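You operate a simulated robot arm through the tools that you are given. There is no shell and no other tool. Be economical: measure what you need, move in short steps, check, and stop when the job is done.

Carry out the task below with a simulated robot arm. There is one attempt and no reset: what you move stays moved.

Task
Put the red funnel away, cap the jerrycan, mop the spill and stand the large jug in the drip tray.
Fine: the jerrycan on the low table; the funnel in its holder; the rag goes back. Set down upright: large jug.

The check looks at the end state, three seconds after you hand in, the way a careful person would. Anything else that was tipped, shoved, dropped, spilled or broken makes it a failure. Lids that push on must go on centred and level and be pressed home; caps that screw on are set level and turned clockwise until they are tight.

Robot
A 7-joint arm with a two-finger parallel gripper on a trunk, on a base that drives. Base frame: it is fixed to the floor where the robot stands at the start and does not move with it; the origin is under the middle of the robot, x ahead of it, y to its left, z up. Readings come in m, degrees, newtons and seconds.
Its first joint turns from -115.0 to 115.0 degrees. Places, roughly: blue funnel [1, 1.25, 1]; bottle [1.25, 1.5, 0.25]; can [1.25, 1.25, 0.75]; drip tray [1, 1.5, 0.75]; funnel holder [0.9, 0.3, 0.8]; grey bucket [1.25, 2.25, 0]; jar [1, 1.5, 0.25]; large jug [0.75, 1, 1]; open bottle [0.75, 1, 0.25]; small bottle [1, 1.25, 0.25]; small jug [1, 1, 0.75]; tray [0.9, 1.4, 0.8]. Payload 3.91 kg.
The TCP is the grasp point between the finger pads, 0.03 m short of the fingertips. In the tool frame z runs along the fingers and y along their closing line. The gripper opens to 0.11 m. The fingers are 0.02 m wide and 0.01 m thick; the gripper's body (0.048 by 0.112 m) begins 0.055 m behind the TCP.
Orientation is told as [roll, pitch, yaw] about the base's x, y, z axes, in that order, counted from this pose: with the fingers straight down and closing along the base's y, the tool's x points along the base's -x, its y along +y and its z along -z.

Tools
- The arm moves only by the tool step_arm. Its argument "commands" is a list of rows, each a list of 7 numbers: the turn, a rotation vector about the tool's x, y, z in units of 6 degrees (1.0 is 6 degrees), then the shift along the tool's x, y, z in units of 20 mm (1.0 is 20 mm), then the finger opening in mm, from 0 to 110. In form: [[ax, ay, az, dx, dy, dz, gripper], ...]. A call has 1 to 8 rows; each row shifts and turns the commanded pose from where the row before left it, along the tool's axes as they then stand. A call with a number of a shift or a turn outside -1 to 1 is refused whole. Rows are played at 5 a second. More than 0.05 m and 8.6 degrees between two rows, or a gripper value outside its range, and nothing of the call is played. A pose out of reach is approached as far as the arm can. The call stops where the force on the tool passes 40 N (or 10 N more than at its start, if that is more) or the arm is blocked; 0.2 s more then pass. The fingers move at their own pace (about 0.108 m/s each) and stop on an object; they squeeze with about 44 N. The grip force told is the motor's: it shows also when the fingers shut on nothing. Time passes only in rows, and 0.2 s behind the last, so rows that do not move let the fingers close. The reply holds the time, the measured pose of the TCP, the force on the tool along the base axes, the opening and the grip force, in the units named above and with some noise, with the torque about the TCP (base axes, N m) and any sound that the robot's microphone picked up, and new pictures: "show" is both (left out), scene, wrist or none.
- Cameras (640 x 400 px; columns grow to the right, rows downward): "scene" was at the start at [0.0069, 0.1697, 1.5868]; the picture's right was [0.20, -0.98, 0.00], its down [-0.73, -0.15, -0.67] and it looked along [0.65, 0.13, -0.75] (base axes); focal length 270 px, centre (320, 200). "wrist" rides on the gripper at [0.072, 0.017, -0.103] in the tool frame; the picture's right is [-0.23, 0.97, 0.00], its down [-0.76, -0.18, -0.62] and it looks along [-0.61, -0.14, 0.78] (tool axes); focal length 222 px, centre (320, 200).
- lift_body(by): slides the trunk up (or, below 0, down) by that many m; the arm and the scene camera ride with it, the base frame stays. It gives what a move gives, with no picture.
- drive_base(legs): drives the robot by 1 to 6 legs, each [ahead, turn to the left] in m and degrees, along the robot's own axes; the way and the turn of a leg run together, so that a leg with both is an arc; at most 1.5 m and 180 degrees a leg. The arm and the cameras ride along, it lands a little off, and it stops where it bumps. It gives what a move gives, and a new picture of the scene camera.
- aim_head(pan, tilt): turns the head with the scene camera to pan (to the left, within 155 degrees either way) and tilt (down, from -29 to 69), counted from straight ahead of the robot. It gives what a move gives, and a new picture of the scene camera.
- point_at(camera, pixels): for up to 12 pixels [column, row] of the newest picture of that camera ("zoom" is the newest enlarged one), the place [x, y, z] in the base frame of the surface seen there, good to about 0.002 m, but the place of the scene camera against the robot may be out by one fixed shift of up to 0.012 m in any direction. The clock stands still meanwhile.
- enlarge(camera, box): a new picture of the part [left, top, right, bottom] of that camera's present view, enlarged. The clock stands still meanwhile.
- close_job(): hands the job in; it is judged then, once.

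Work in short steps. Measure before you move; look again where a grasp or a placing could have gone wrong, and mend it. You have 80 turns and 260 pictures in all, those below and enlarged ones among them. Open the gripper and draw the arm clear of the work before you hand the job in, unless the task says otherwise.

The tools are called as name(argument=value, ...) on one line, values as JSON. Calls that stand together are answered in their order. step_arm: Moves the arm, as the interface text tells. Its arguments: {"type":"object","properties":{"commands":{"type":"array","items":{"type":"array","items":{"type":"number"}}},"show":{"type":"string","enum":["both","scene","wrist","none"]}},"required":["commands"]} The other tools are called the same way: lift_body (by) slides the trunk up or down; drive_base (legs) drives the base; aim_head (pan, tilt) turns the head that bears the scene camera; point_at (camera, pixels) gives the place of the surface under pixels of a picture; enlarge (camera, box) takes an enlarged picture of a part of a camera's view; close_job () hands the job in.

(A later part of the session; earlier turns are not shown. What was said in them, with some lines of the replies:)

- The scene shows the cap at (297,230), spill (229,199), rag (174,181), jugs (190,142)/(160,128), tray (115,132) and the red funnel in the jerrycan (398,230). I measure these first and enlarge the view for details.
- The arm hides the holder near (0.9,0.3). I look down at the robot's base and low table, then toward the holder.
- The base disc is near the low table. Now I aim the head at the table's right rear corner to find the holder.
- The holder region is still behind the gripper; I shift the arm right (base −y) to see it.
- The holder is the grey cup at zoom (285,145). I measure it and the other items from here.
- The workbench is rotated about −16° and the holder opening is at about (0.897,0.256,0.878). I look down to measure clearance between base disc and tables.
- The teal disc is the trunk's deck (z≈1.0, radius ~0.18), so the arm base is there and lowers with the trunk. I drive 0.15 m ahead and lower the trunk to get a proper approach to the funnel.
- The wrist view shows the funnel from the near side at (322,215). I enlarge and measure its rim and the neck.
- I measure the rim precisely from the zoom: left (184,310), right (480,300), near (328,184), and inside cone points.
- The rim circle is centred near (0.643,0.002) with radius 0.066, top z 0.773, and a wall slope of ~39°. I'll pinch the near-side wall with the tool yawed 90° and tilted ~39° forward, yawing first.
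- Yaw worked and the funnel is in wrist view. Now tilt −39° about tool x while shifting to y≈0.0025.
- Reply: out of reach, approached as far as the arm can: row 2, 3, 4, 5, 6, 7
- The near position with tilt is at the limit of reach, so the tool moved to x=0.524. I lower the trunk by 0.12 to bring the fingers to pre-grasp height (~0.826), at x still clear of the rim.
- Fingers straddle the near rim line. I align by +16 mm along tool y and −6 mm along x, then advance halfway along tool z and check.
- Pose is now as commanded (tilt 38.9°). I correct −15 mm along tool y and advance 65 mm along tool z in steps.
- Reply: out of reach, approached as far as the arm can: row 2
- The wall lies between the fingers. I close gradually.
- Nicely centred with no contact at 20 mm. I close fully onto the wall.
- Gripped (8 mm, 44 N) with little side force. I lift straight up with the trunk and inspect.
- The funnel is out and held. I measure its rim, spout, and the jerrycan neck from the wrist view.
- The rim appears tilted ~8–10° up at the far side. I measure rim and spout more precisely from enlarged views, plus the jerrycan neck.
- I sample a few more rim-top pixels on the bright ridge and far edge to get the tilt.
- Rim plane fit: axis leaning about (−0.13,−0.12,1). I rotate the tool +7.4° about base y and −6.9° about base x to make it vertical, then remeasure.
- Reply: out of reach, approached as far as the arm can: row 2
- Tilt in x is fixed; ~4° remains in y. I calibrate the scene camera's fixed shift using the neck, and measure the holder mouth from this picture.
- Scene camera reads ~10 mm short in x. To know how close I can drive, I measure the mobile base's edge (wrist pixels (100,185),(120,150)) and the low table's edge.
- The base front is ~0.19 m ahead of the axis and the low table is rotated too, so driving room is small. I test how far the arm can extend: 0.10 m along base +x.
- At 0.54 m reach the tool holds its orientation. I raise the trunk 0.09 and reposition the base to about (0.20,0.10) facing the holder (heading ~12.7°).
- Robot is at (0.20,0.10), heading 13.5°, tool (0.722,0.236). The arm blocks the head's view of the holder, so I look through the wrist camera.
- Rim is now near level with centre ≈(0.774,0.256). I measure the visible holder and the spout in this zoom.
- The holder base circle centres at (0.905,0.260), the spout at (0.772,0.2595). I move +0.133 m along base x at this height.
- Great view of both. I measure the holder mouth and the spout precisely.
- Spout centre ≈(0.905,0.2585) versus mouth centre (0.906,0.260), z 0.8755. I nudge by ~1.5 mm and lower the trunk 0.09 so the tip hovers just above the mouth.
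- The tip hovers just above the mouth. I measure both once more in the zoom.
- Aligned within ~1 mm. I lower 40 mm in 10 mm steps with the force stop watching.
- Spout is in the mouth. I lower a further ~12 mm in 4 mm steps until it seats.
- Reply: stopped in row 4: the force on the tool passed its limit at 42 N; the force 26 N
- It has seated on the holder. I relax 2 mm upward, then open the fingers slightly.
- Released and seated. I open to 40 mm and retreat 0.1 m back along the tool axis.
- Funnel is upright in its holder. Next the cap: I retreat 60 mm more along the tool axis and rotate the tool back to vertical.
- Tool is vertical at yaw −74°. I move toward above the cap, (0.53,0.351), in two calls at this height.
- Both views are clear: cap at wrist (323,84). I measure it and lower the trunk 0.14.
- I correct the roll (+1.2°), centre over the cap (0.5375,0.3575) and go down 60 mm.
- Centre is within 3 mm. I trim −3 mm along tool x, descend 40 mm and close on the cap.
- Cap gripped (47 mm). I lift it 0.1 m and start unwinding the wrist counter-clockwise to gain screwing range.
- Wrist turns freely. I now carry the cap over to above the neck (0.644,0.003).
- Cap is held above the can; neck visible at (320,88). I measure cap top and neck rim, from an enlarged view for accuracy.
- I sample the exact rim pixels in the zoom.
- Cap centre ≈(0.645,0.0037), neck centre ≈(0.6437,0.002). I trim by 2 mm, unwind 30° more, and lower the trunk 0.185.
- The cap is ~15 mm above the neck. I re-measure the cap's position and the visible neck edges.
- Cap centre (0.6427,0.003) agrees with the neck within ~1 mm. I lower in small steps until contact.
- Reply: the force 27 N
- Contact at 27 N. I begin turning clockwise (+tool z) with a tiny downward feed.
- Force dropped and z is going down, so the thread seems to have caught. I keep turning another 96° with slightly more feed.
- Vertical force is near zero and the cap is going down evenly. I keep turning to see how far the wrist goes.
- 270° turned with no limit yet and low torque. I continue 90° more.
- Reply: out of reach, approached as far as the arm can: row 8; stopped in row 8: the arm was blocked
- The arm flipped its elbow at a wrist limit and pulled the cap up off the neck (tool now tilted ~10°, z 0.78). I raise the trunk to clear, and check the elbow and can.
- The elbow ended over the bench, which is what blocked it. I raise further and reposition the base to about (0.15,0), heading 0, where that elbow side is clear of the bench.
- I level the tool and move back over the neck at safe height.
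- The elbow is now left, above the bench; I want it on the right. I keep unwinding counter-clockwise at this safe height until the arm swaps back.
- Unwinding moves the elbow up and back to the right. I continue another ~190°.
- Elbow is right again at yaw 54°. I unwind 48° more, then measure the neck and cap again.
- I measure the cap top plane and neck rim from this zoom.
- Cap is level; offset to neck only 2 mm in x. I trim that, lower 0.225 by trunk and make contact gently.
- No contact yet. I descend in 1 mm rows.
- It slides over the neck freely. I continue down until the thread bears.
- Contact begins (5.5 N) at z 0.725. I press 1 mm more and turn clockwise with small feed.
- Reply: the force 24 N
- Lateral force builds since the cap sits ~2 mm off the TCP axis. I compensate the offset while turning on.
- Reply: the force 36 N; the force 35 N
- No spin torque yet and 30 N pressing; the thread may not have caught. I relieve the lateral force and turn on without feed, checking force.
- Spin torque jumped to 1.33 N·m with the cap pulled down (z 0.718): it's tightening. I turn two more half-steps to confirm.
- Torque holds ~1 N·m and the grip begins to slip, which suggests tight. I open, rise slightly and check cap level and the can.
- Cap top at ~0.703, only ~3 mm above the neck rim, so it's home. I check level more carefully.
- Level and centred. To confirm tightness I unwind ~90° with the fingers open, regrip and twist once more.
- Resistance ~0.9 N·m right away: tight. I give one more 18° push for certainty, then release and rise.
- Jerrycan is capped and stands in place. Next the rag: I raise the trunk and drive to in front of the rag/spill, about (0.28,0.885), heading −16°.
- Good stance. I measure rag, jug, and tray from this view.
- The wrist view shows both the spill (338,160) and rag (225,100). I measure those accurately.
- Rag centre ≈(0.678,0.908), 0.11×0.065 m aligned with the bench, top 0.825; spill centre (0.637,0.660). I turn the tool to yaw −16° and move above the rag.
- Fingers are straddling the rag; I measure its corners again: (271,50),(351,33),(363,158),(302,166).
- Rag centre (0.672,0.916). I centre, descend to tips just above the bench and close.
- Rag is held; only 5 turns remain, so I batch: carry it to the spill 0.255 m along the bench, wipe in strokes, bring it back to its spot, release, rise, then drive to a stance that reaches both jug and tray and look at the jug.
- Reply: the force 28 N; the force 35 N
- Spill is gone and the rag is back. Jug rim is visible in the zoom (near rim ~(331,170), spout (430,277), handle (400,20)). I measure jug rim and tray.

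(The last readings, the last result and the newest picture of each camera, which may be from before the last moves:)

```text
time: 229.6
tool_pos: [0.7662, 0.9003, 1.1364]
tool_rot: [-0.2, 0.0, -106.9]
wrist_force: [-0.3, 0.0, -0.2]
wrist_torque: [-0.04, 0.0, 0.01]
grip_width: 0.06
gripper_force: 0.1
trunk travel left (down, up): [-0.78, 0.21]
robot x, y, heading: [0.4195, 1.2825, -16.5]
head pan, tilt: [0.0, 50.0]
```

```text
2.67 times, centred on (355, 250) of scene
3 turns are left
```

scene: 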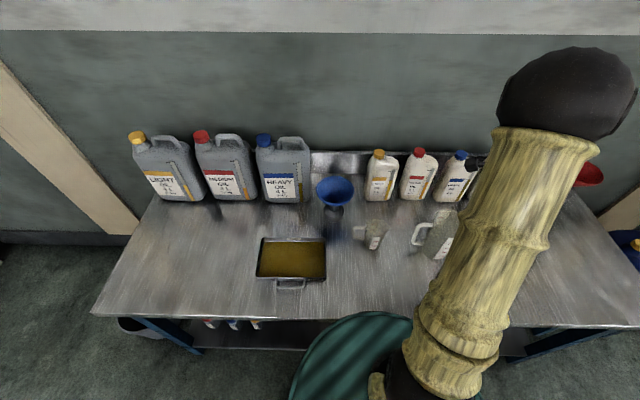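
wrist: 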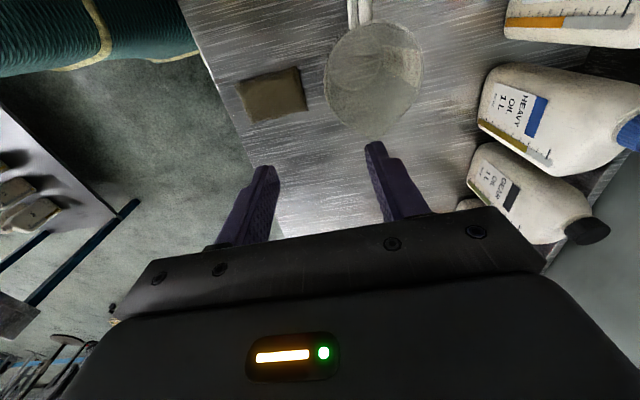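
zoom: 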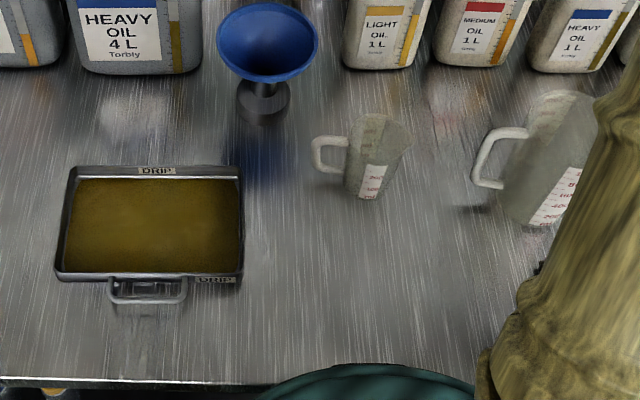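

Jug rim: centre ≈(0.829,0.896), radius ≈0.051, top z 0.970; tray centre ≈(0.929,1.384) after the camera shift. I pinch the near rim at (0.781,0.911), lift, and carry the jug over the tray, then look.

step_arm(commands=[[0, 0, 0, 0.71, 0.54, 0, 60], [0, 0, 0, 0, 0, 0, 60]], show="none")

lift_body(by=-0.174)

step_arm(commands=[[0, 0, 0, 0, 0, 0, 40], [0, 0, 0, 0, 0, 0, 25], [0, 0, 0, 0, 0, 0, 12], [0, 0, 0, 0, 0, 0, 0], [0, 0, 0, 0, 0, 0, 0], [0, 0, 0, 0, 0, 0, 0]], show="wrist")

lift_body(by=0.03)

lift_body(by=0.17)

step_arm(commands=[[0, 0, 0, 0.992, -0.0926, 0, 0], [0, 0, 0, 0.992, -0.0926, 0, 0], [0, 0, 0, 0.992, -0.0926, 0, 0], [0, 0, 0, 0.992, -0.0926, 0, 0], [0, 0, 0, 0.992, -0.0926, 0, 0], [0, 0, 0, 0.992, -0.0926, 0, 0], [0, 0, 0, 0.992, -0.0926, 0, 0]], show="none")

step_arm(commands=[[0, 0, 0, 0.992, -0.0926, 0, 0], [0, 0, 0, 0.992, -0.0926, 0, 0], [0, 0, 0, 0.992, -0.0926, 0, 0], [0, 0, 0, 0.992, -0.0926, 0, 0], [0, 0, 0, 0.992, -0.0926, 0, 0], [0, 0, 0, 0.992, -0.0926, 0, 0]], show="none")

step_arm(commands=[[0, 0, 0, 0.992, -0.0926, 0, 0], [0, 0, 0, 0.992, -0.0926, 0, 0], [0, 0, 0, 0.992, -0.0926, 0, 0], [0, 0, 0, 0.992, -0.0926, 0, 0], [0, 0, 0, 0.992, -0.0926, 0, 0], [0, 0, 0, 0.992, -0.0926, 0, 0]], show="none")

step_arm(commands=[[0, 0, 0, 0.992, -0.0926, 0, 0], [0, 0, 0, 0.992, -0.0926, 0, 0], [0, 0, 0, 0.992, -0.0926, 0, 0], [0, 0, 0, 0.992, -0.0926, 0, 0], [0, 0, 0, 0.992, -0.0926, 0, 0], [0, 0, 0, 0.992, -0.0926, 0, 0], [0, 0, 0, 0, 0, 0, 0]], show="both")

lift_body(by=-0.14)

step_arm(commands=[[0, 0, 0, 0, 0, 0, 0], [0, 0, 0, 0, 0, 0, 0]], show="both")

enlarge(camera="scene", box=[200, 130, 440, 300])

point_at(camera="wrist", pixels=[[240, 20], [280, 20], [320, 20], [240, 60], [280, 60], [320, 60], [240, 100], [280, 100], [240, 140], [440, 60], [440, 100], [470, 140]])

```text
time: 230.2
tool_pos: [0.7806, 0.9115, 1.1384]
tool_rot: [-0.2, 0.0, -107.0]
wrist_force: [-0.1, 0.4, 0.2]
wrist_torque: [0.0, 0.0, 0.01]
grip_width: 0.0601
gripper_force: 0.1
trunk travel left (down, up): [-0.78, 0.21]
robot x, y, heading: [0.4137, 1.2828, -16.7]
head pan, tilt: [0.0, 50.0]
```

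```text
time: 232.1
tool_pos: [0.7813, 0.9111, 0.9628]
tool_rot: [-0.1, 0.0, -106.8]
wrist_force: [0.6, 0.7, 0.2]
wrist_torque: [-0.01, -0.01, 0.01]
grip_width: 0.0602
gripper_force: 0.1
trunk travel left (down, up): [-0.606, 0.384]
robot x, y, heading: [0.4178, 1.283, -16.6]
head pan, tilt: [0.0, 50.0]
```

```text
time: 233.5
tool_pos: [0.7808, 0.9101, 0.9653]
tool_rot: [0.0, 0.0, -106.9]
wrist_force: [2.8, -3.7, 12.3]
wrist_torque: [-0.64, -1.6, -0.31]
grip_width: 0.0058
gripper_force: 44.2
trunk travel left (down, up): [-0.606, 0.384]
robot x, y, heading: [0.4184, 1.286, -16.7]
head pan, tilt: [0.0, 50.0]
```

wrist: 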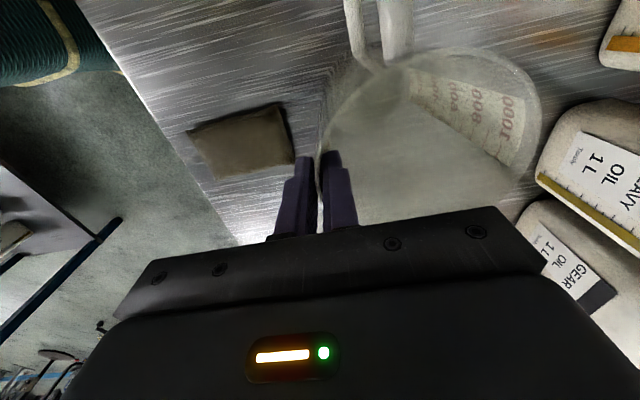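

```text
time: 234.3
tool_pos: [0.78, 0.9116, 0.9928]
tool_rot: [-0.2, 0.1, -106.9]
wrist_force: [-0.1, -0.4, -2.2]
wrist_torque: [0.0, 0.09, 0.02]
grip_width: 0.0055
gripper_force: 44.0
trunk travel left (down, up): [-0.636, 0.354]
robot x, y, heading: [0.4137, 1.2855, -16.4]
head pan, tilt: [0.0, 50.0]
```

```text
time: 236.2
tool_pos: [0.7806, 0.9099, 1.1628]
tool_rot: [-0.2, 0.0, -106.8]
wrist_force: [0.3, 0.3, -1.2]
wrist_torque: [-0.01, 0.04, -0.01]
grip_width: 0.0054
gripper_force: 44.0
trunk travel left (down, up): [-0.806, 0.184]
robot x, y, heading: [0.4143, 1.2845, -16.7]
head pan, tilt: [0.0, 50.0]
```

```text
time: 237.8
tool_pos: [0.8089, 1.0472, 1.1655]
tool_rot: [0.0, 0.0, -107.0]
wrist_force: [0.1, 0.4, -1.1]
wrist_torque: [0.02, 0.03, -0.04]
grip_width: 0.0053
gripper_force: 43.7
trunk travel left (down, up): [-0.806, 0.184]
robot x, y, heading: [0.4175, 1.2781, -16.7]
head pan, tilt: [0.0, 50.0]
```

```text
time: 239.2
tool_pos: [0.8318, 1.1632, 1.1612]
tool_rot: [-0.2, 0.0, -106.9]
wrist_force: [-0.6, 0.2, -1.1]
wrist_torque: [-0.02, 0.02, -0.01]
grip_width: 0.0053
gripper_force: 44.5
trunk travel left (down, up): [-0.806, 0.184]
robot x, y, heading: [0.4148, 1.2861, -16.6]
head pan, tilt: [0.0, 50.0]
```

```text
time: 240.6
tool_pos: [0.8557, 1.2824, 1.1638]
tool_rot: [-0.2, 0.0, -106.9]
wrist_force: [-0.4, 0.1, -0.7]
wrist_torque: [0.04, 0.09, 0.0]
grip_width: 0.0053
gripper_force: 44.2
trunk travel left (down, up): [-0.806, 0.184]
robot x, y, heading: [0.4147, 1.2848, -17.0]
head pan, tilt: [0.0, 50.0]
```

```text
time: 242.2
tool_pos: [0.8789, 1.3966, 1.1628]
tool_rot: [-0.2, 0.0, -106.9]
wrist_force: [-0.2, -0.7, -1.6]
wrist_torque: [0.01, 0.05, 0.01]
grip_width: 0.0051
gripper_force: 44.5
trunk travel left (down, up): [-0.806, 0.184]
robot x, y, heading: [0.4167, 1.2836, -16.8]
head pan, tilt: [0.0, 50.0]
```

scene: 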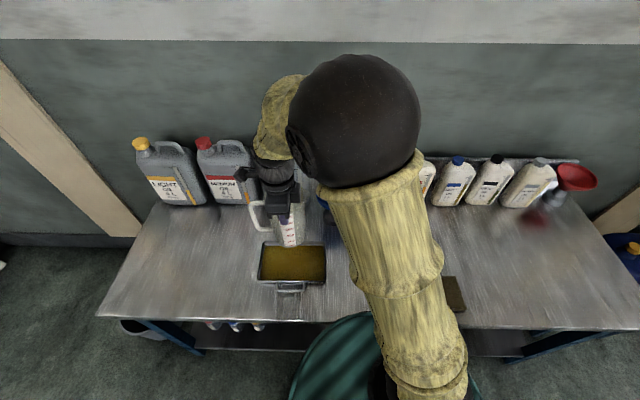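
wrist: 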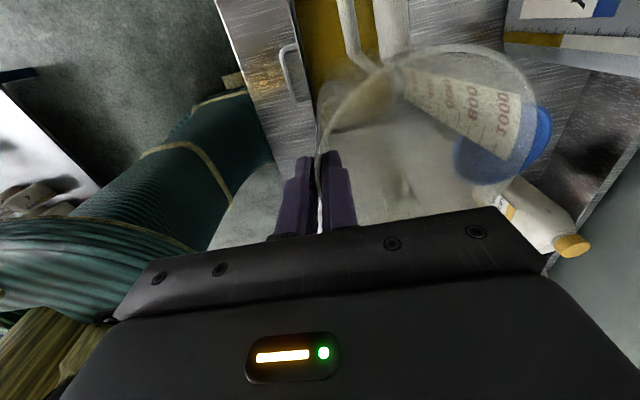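

```text
time: 243.9
tool_pos: [0.8804, 1.3964, 1.0232]
tool_rot: [-0.2, 0.0, -106.8]
wrist_force: [-0.4, -0.2, -1.3]
wrist_torque: [0.01, 0.08, 0.03]
grip_width: 0.0051
gripper_force: 44.2
trunk travel left (down, up): [-0.666, 0.324]
robot x, y, heading: [0.4183, 1.2812, -16.7]
head pan, tilt: [0.0, 50.0]
```

```text
time: 244.5
tool_pos: [0.8804, 1.3966, 1.0235]
tool_rot: [-0.2, 0.0, -107.0]
wrist_force: [-0.4, 0.1, -2.1]
wrist_torque: [0.01, 0.06, -0.01]
grip_width: 0.0053
gripper_force: 44.0
trunk travel left (down, up): [-0.666, 0.324]
robot x, y, heading: [0.4158, 1.2821, -16.6]
head pan, tilt: [0.0, 50.0]
```

scene: 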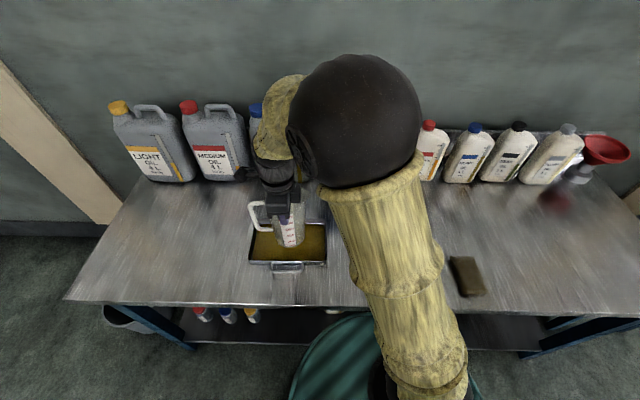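
wrist: 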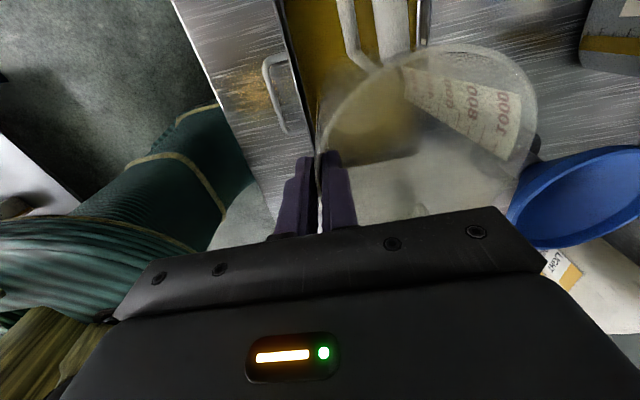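

```text
2.35 times, centred on (320, 215) of scene
```

zoom: 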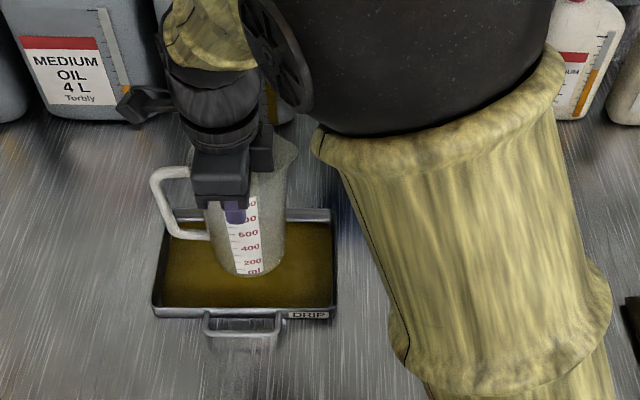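

```text
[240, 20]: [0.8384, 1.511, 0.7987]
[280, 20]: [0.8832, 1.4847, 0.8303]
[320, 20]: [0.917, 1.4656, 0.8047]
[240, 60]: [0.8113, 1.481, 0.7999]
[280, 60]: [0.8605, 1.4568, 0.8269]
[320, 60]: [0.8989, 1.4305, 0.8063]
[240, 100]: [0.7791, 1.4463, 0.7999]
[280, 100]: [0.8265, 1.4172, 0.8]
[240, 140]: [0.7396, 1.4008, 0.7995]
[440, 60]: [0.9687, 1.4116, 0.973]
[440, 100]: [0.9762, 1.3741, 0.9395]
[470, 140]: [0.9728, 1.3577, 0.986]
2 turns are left
```

Jug is held upright over the tray centre (jug ≈(0.929,1.382), ~25 mm margins to the tray walls). I lower it to the floor, release, rise and draw the arm back.

lift_body(by=-0.05)

step_arm(commands=[[0, 0, 0, 0, 0, 0.15, 0], [0, 0, 0, 0, 0, 0.1, 0], [0, 0, 0, 0, 0, 0.1, 0], [0, 0, 0, 0, 0, 0.05, 0], [0, 0, 0, 0, 0, 0, 0]], show="wrist")

step_arm(commands=[[0, 0, 0, 0, 0, 0, 8], [0, 0, 0, 0, 0, 0, 14], [0, 0, 0, 0, 0, 0, 24], [0, 0, 0, 0, 0, 0, 36], [0, 0, 0, 0, 0, 0, 36], [0, 0, 0, 0, 0, 0, 36]], show="wrist")

lift_body(by=0.2)

step_arm(commands=[[0, 0, 0, 0, -1, 0, 60], [0, 0, 0, 0, -1, 0, 60], [0, 0, 0, 0, -1, 0, 60], [0, 0, 0, 0, -1, 0, 60], [0, 0, 0, 0, -1, 0, 60], [0, 0, 0, 0, 0, 0, 60]], show="both")

enlarge(camera="scene", box=[200, 130, 440, 300])

```text
time: 245.4
tool_pos: [0.8806, 1.396, 0.9742]
tool_rot: [-0.1, 0.0, -106.8]
wrist_force: [-0.7, -0.2, -1.4]
wrist_torque: [0.01, 0.08, 0.0]
grip_width: 0.005
gripper_force: 44.3
trunk travel left (down, up): [-0.616, 0.374]
robot x, y, heading: [0.4191, 1.2824, -16.5]
head pan, tilt: [0.0, 50.0]
```

```text
time: 246.4
tool_pos: [0.8796, 1.3974, 0.9698]
tool_rot: [0.1, 0.4, -106.9]
wrist_force: [-3.8, 0.1, 20.3]
wrist_torque: [-0.47, -1.17, -0.14]
grip_width: 0.0054
gripper_force: 43.9
trunk travel left (down, up): [-0.616, 0.374]
robot x, y, heading: [0.4121, 1.2819, -16.5]
head pan, tilt: [0.0, 50.0]
stopped in row 5: the force on the tool passed its limit at 40 N (the readings are from after the stop); the commanded pose is now the measured one
```

wrist: 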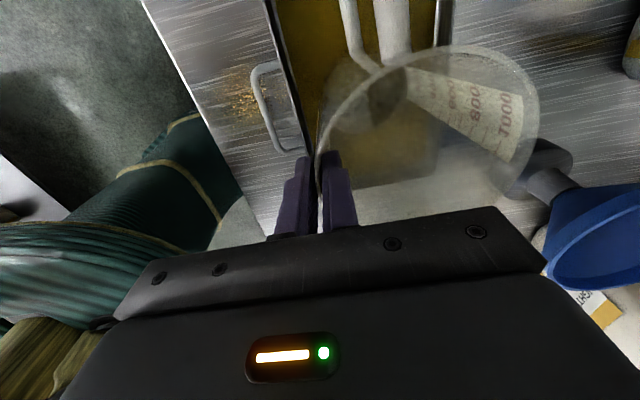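

```text
time: 247.8
tool_pos: [0.8794, 1.397, 0.9662]
tool_rot: [-0.1, 0.1, -106.9]
wrist_force: [0.6, -1.0, 0.6]
wrist_torque: [0.01, -0.01, -0.04]
grip_width: 0.0358
gripper_force: 0.0
trunk travel left (down, up): [-0.616, 0.374]
robot x, y, heading: [0.4139, 1.2837, -16.7]
head pan, tilt: [0.0, 50.0]
```

wrist: 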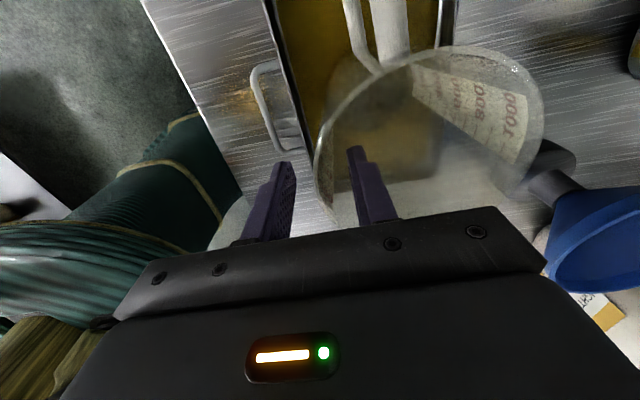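

```text
time: 250.0
tool_pos: [0.8802, 1.399, 1.1664]
tool_rot: [0.0, 0.0, -106.8]
wrist_force: [-0.2, -0.9, 0.3]
wrist_torque: [-0.01, -0.02, -0.03]
grip_width: 0.0357
gripper_force: 0.0
trunk travel left (down, up): [-0.816, 0.174]
robot x, y, heading: [0.4161, 1.2841, -16.6]
head pan, tilt: [0.0, 50.0]
```

```text
time: 251.4
tool_pos: [0.784, 1.4264, 1.1667]
tool_rot: [-0.1, 0.1, -106.9]
wrist_force: [0.8, -0.3, -0.4]
wrist_torque: [-0.01, -0.01, 0.0]
grip_width: 0.0599
gripper_force: 0.1
trunk travel left (down, up): [-0.816, 0.174]
robot x, y, heading: [0.4175, 1.2876, -16.6]
head pan, tilt: [0.0, 50.0]
```

scene: 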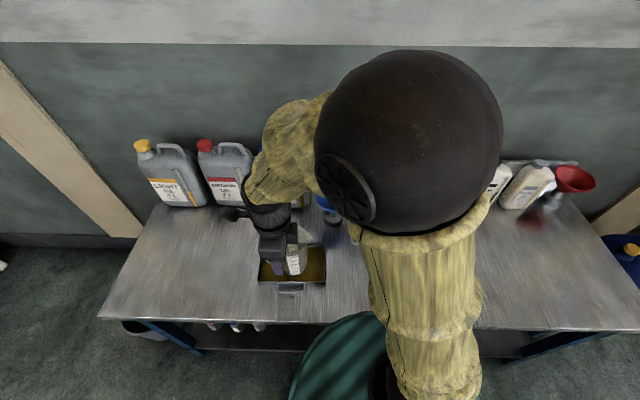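
wrist: 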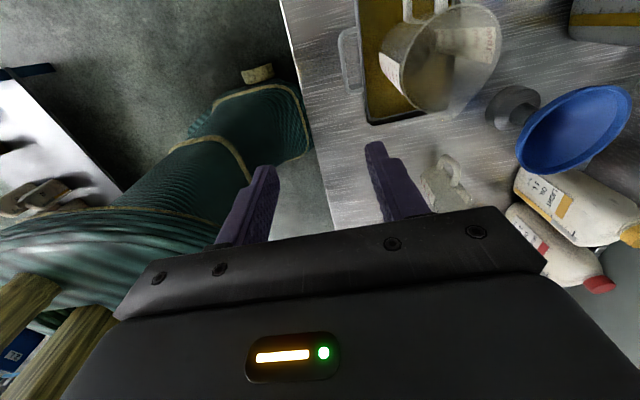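

```text
2.35 times, centred on (320, 215) of scene
1 turns are left
```

zoom: 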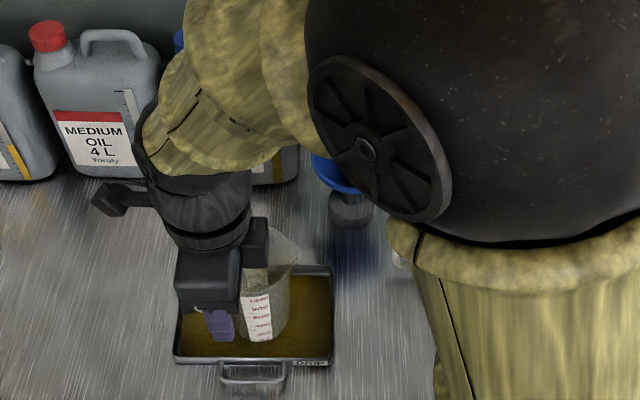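

The wrist view shows the jug standing in the tray. The funnel is in its holder, the can is capped, the spill is gone and the rag is back. The gripper is open and clear, so I hand in.

close_job()

```text
The job is handed in.
```

I handed the job in, and the last views showed all four tasks done:

- **Funnel:** it sits upright in its holder.
- **Jerrycan:** the cap is level and tight (about 1 N·m before my grip slipped), and the can is still on the low table.
- **Spill:** it is mopped up, and the rag is back in its place.
- **Large jug:** it stands upright in the drip tray.

I saw nothing else knocked over or moved. I used all my turns, so the last look at the jug was through the wrist camera, just after I drew the arm back.
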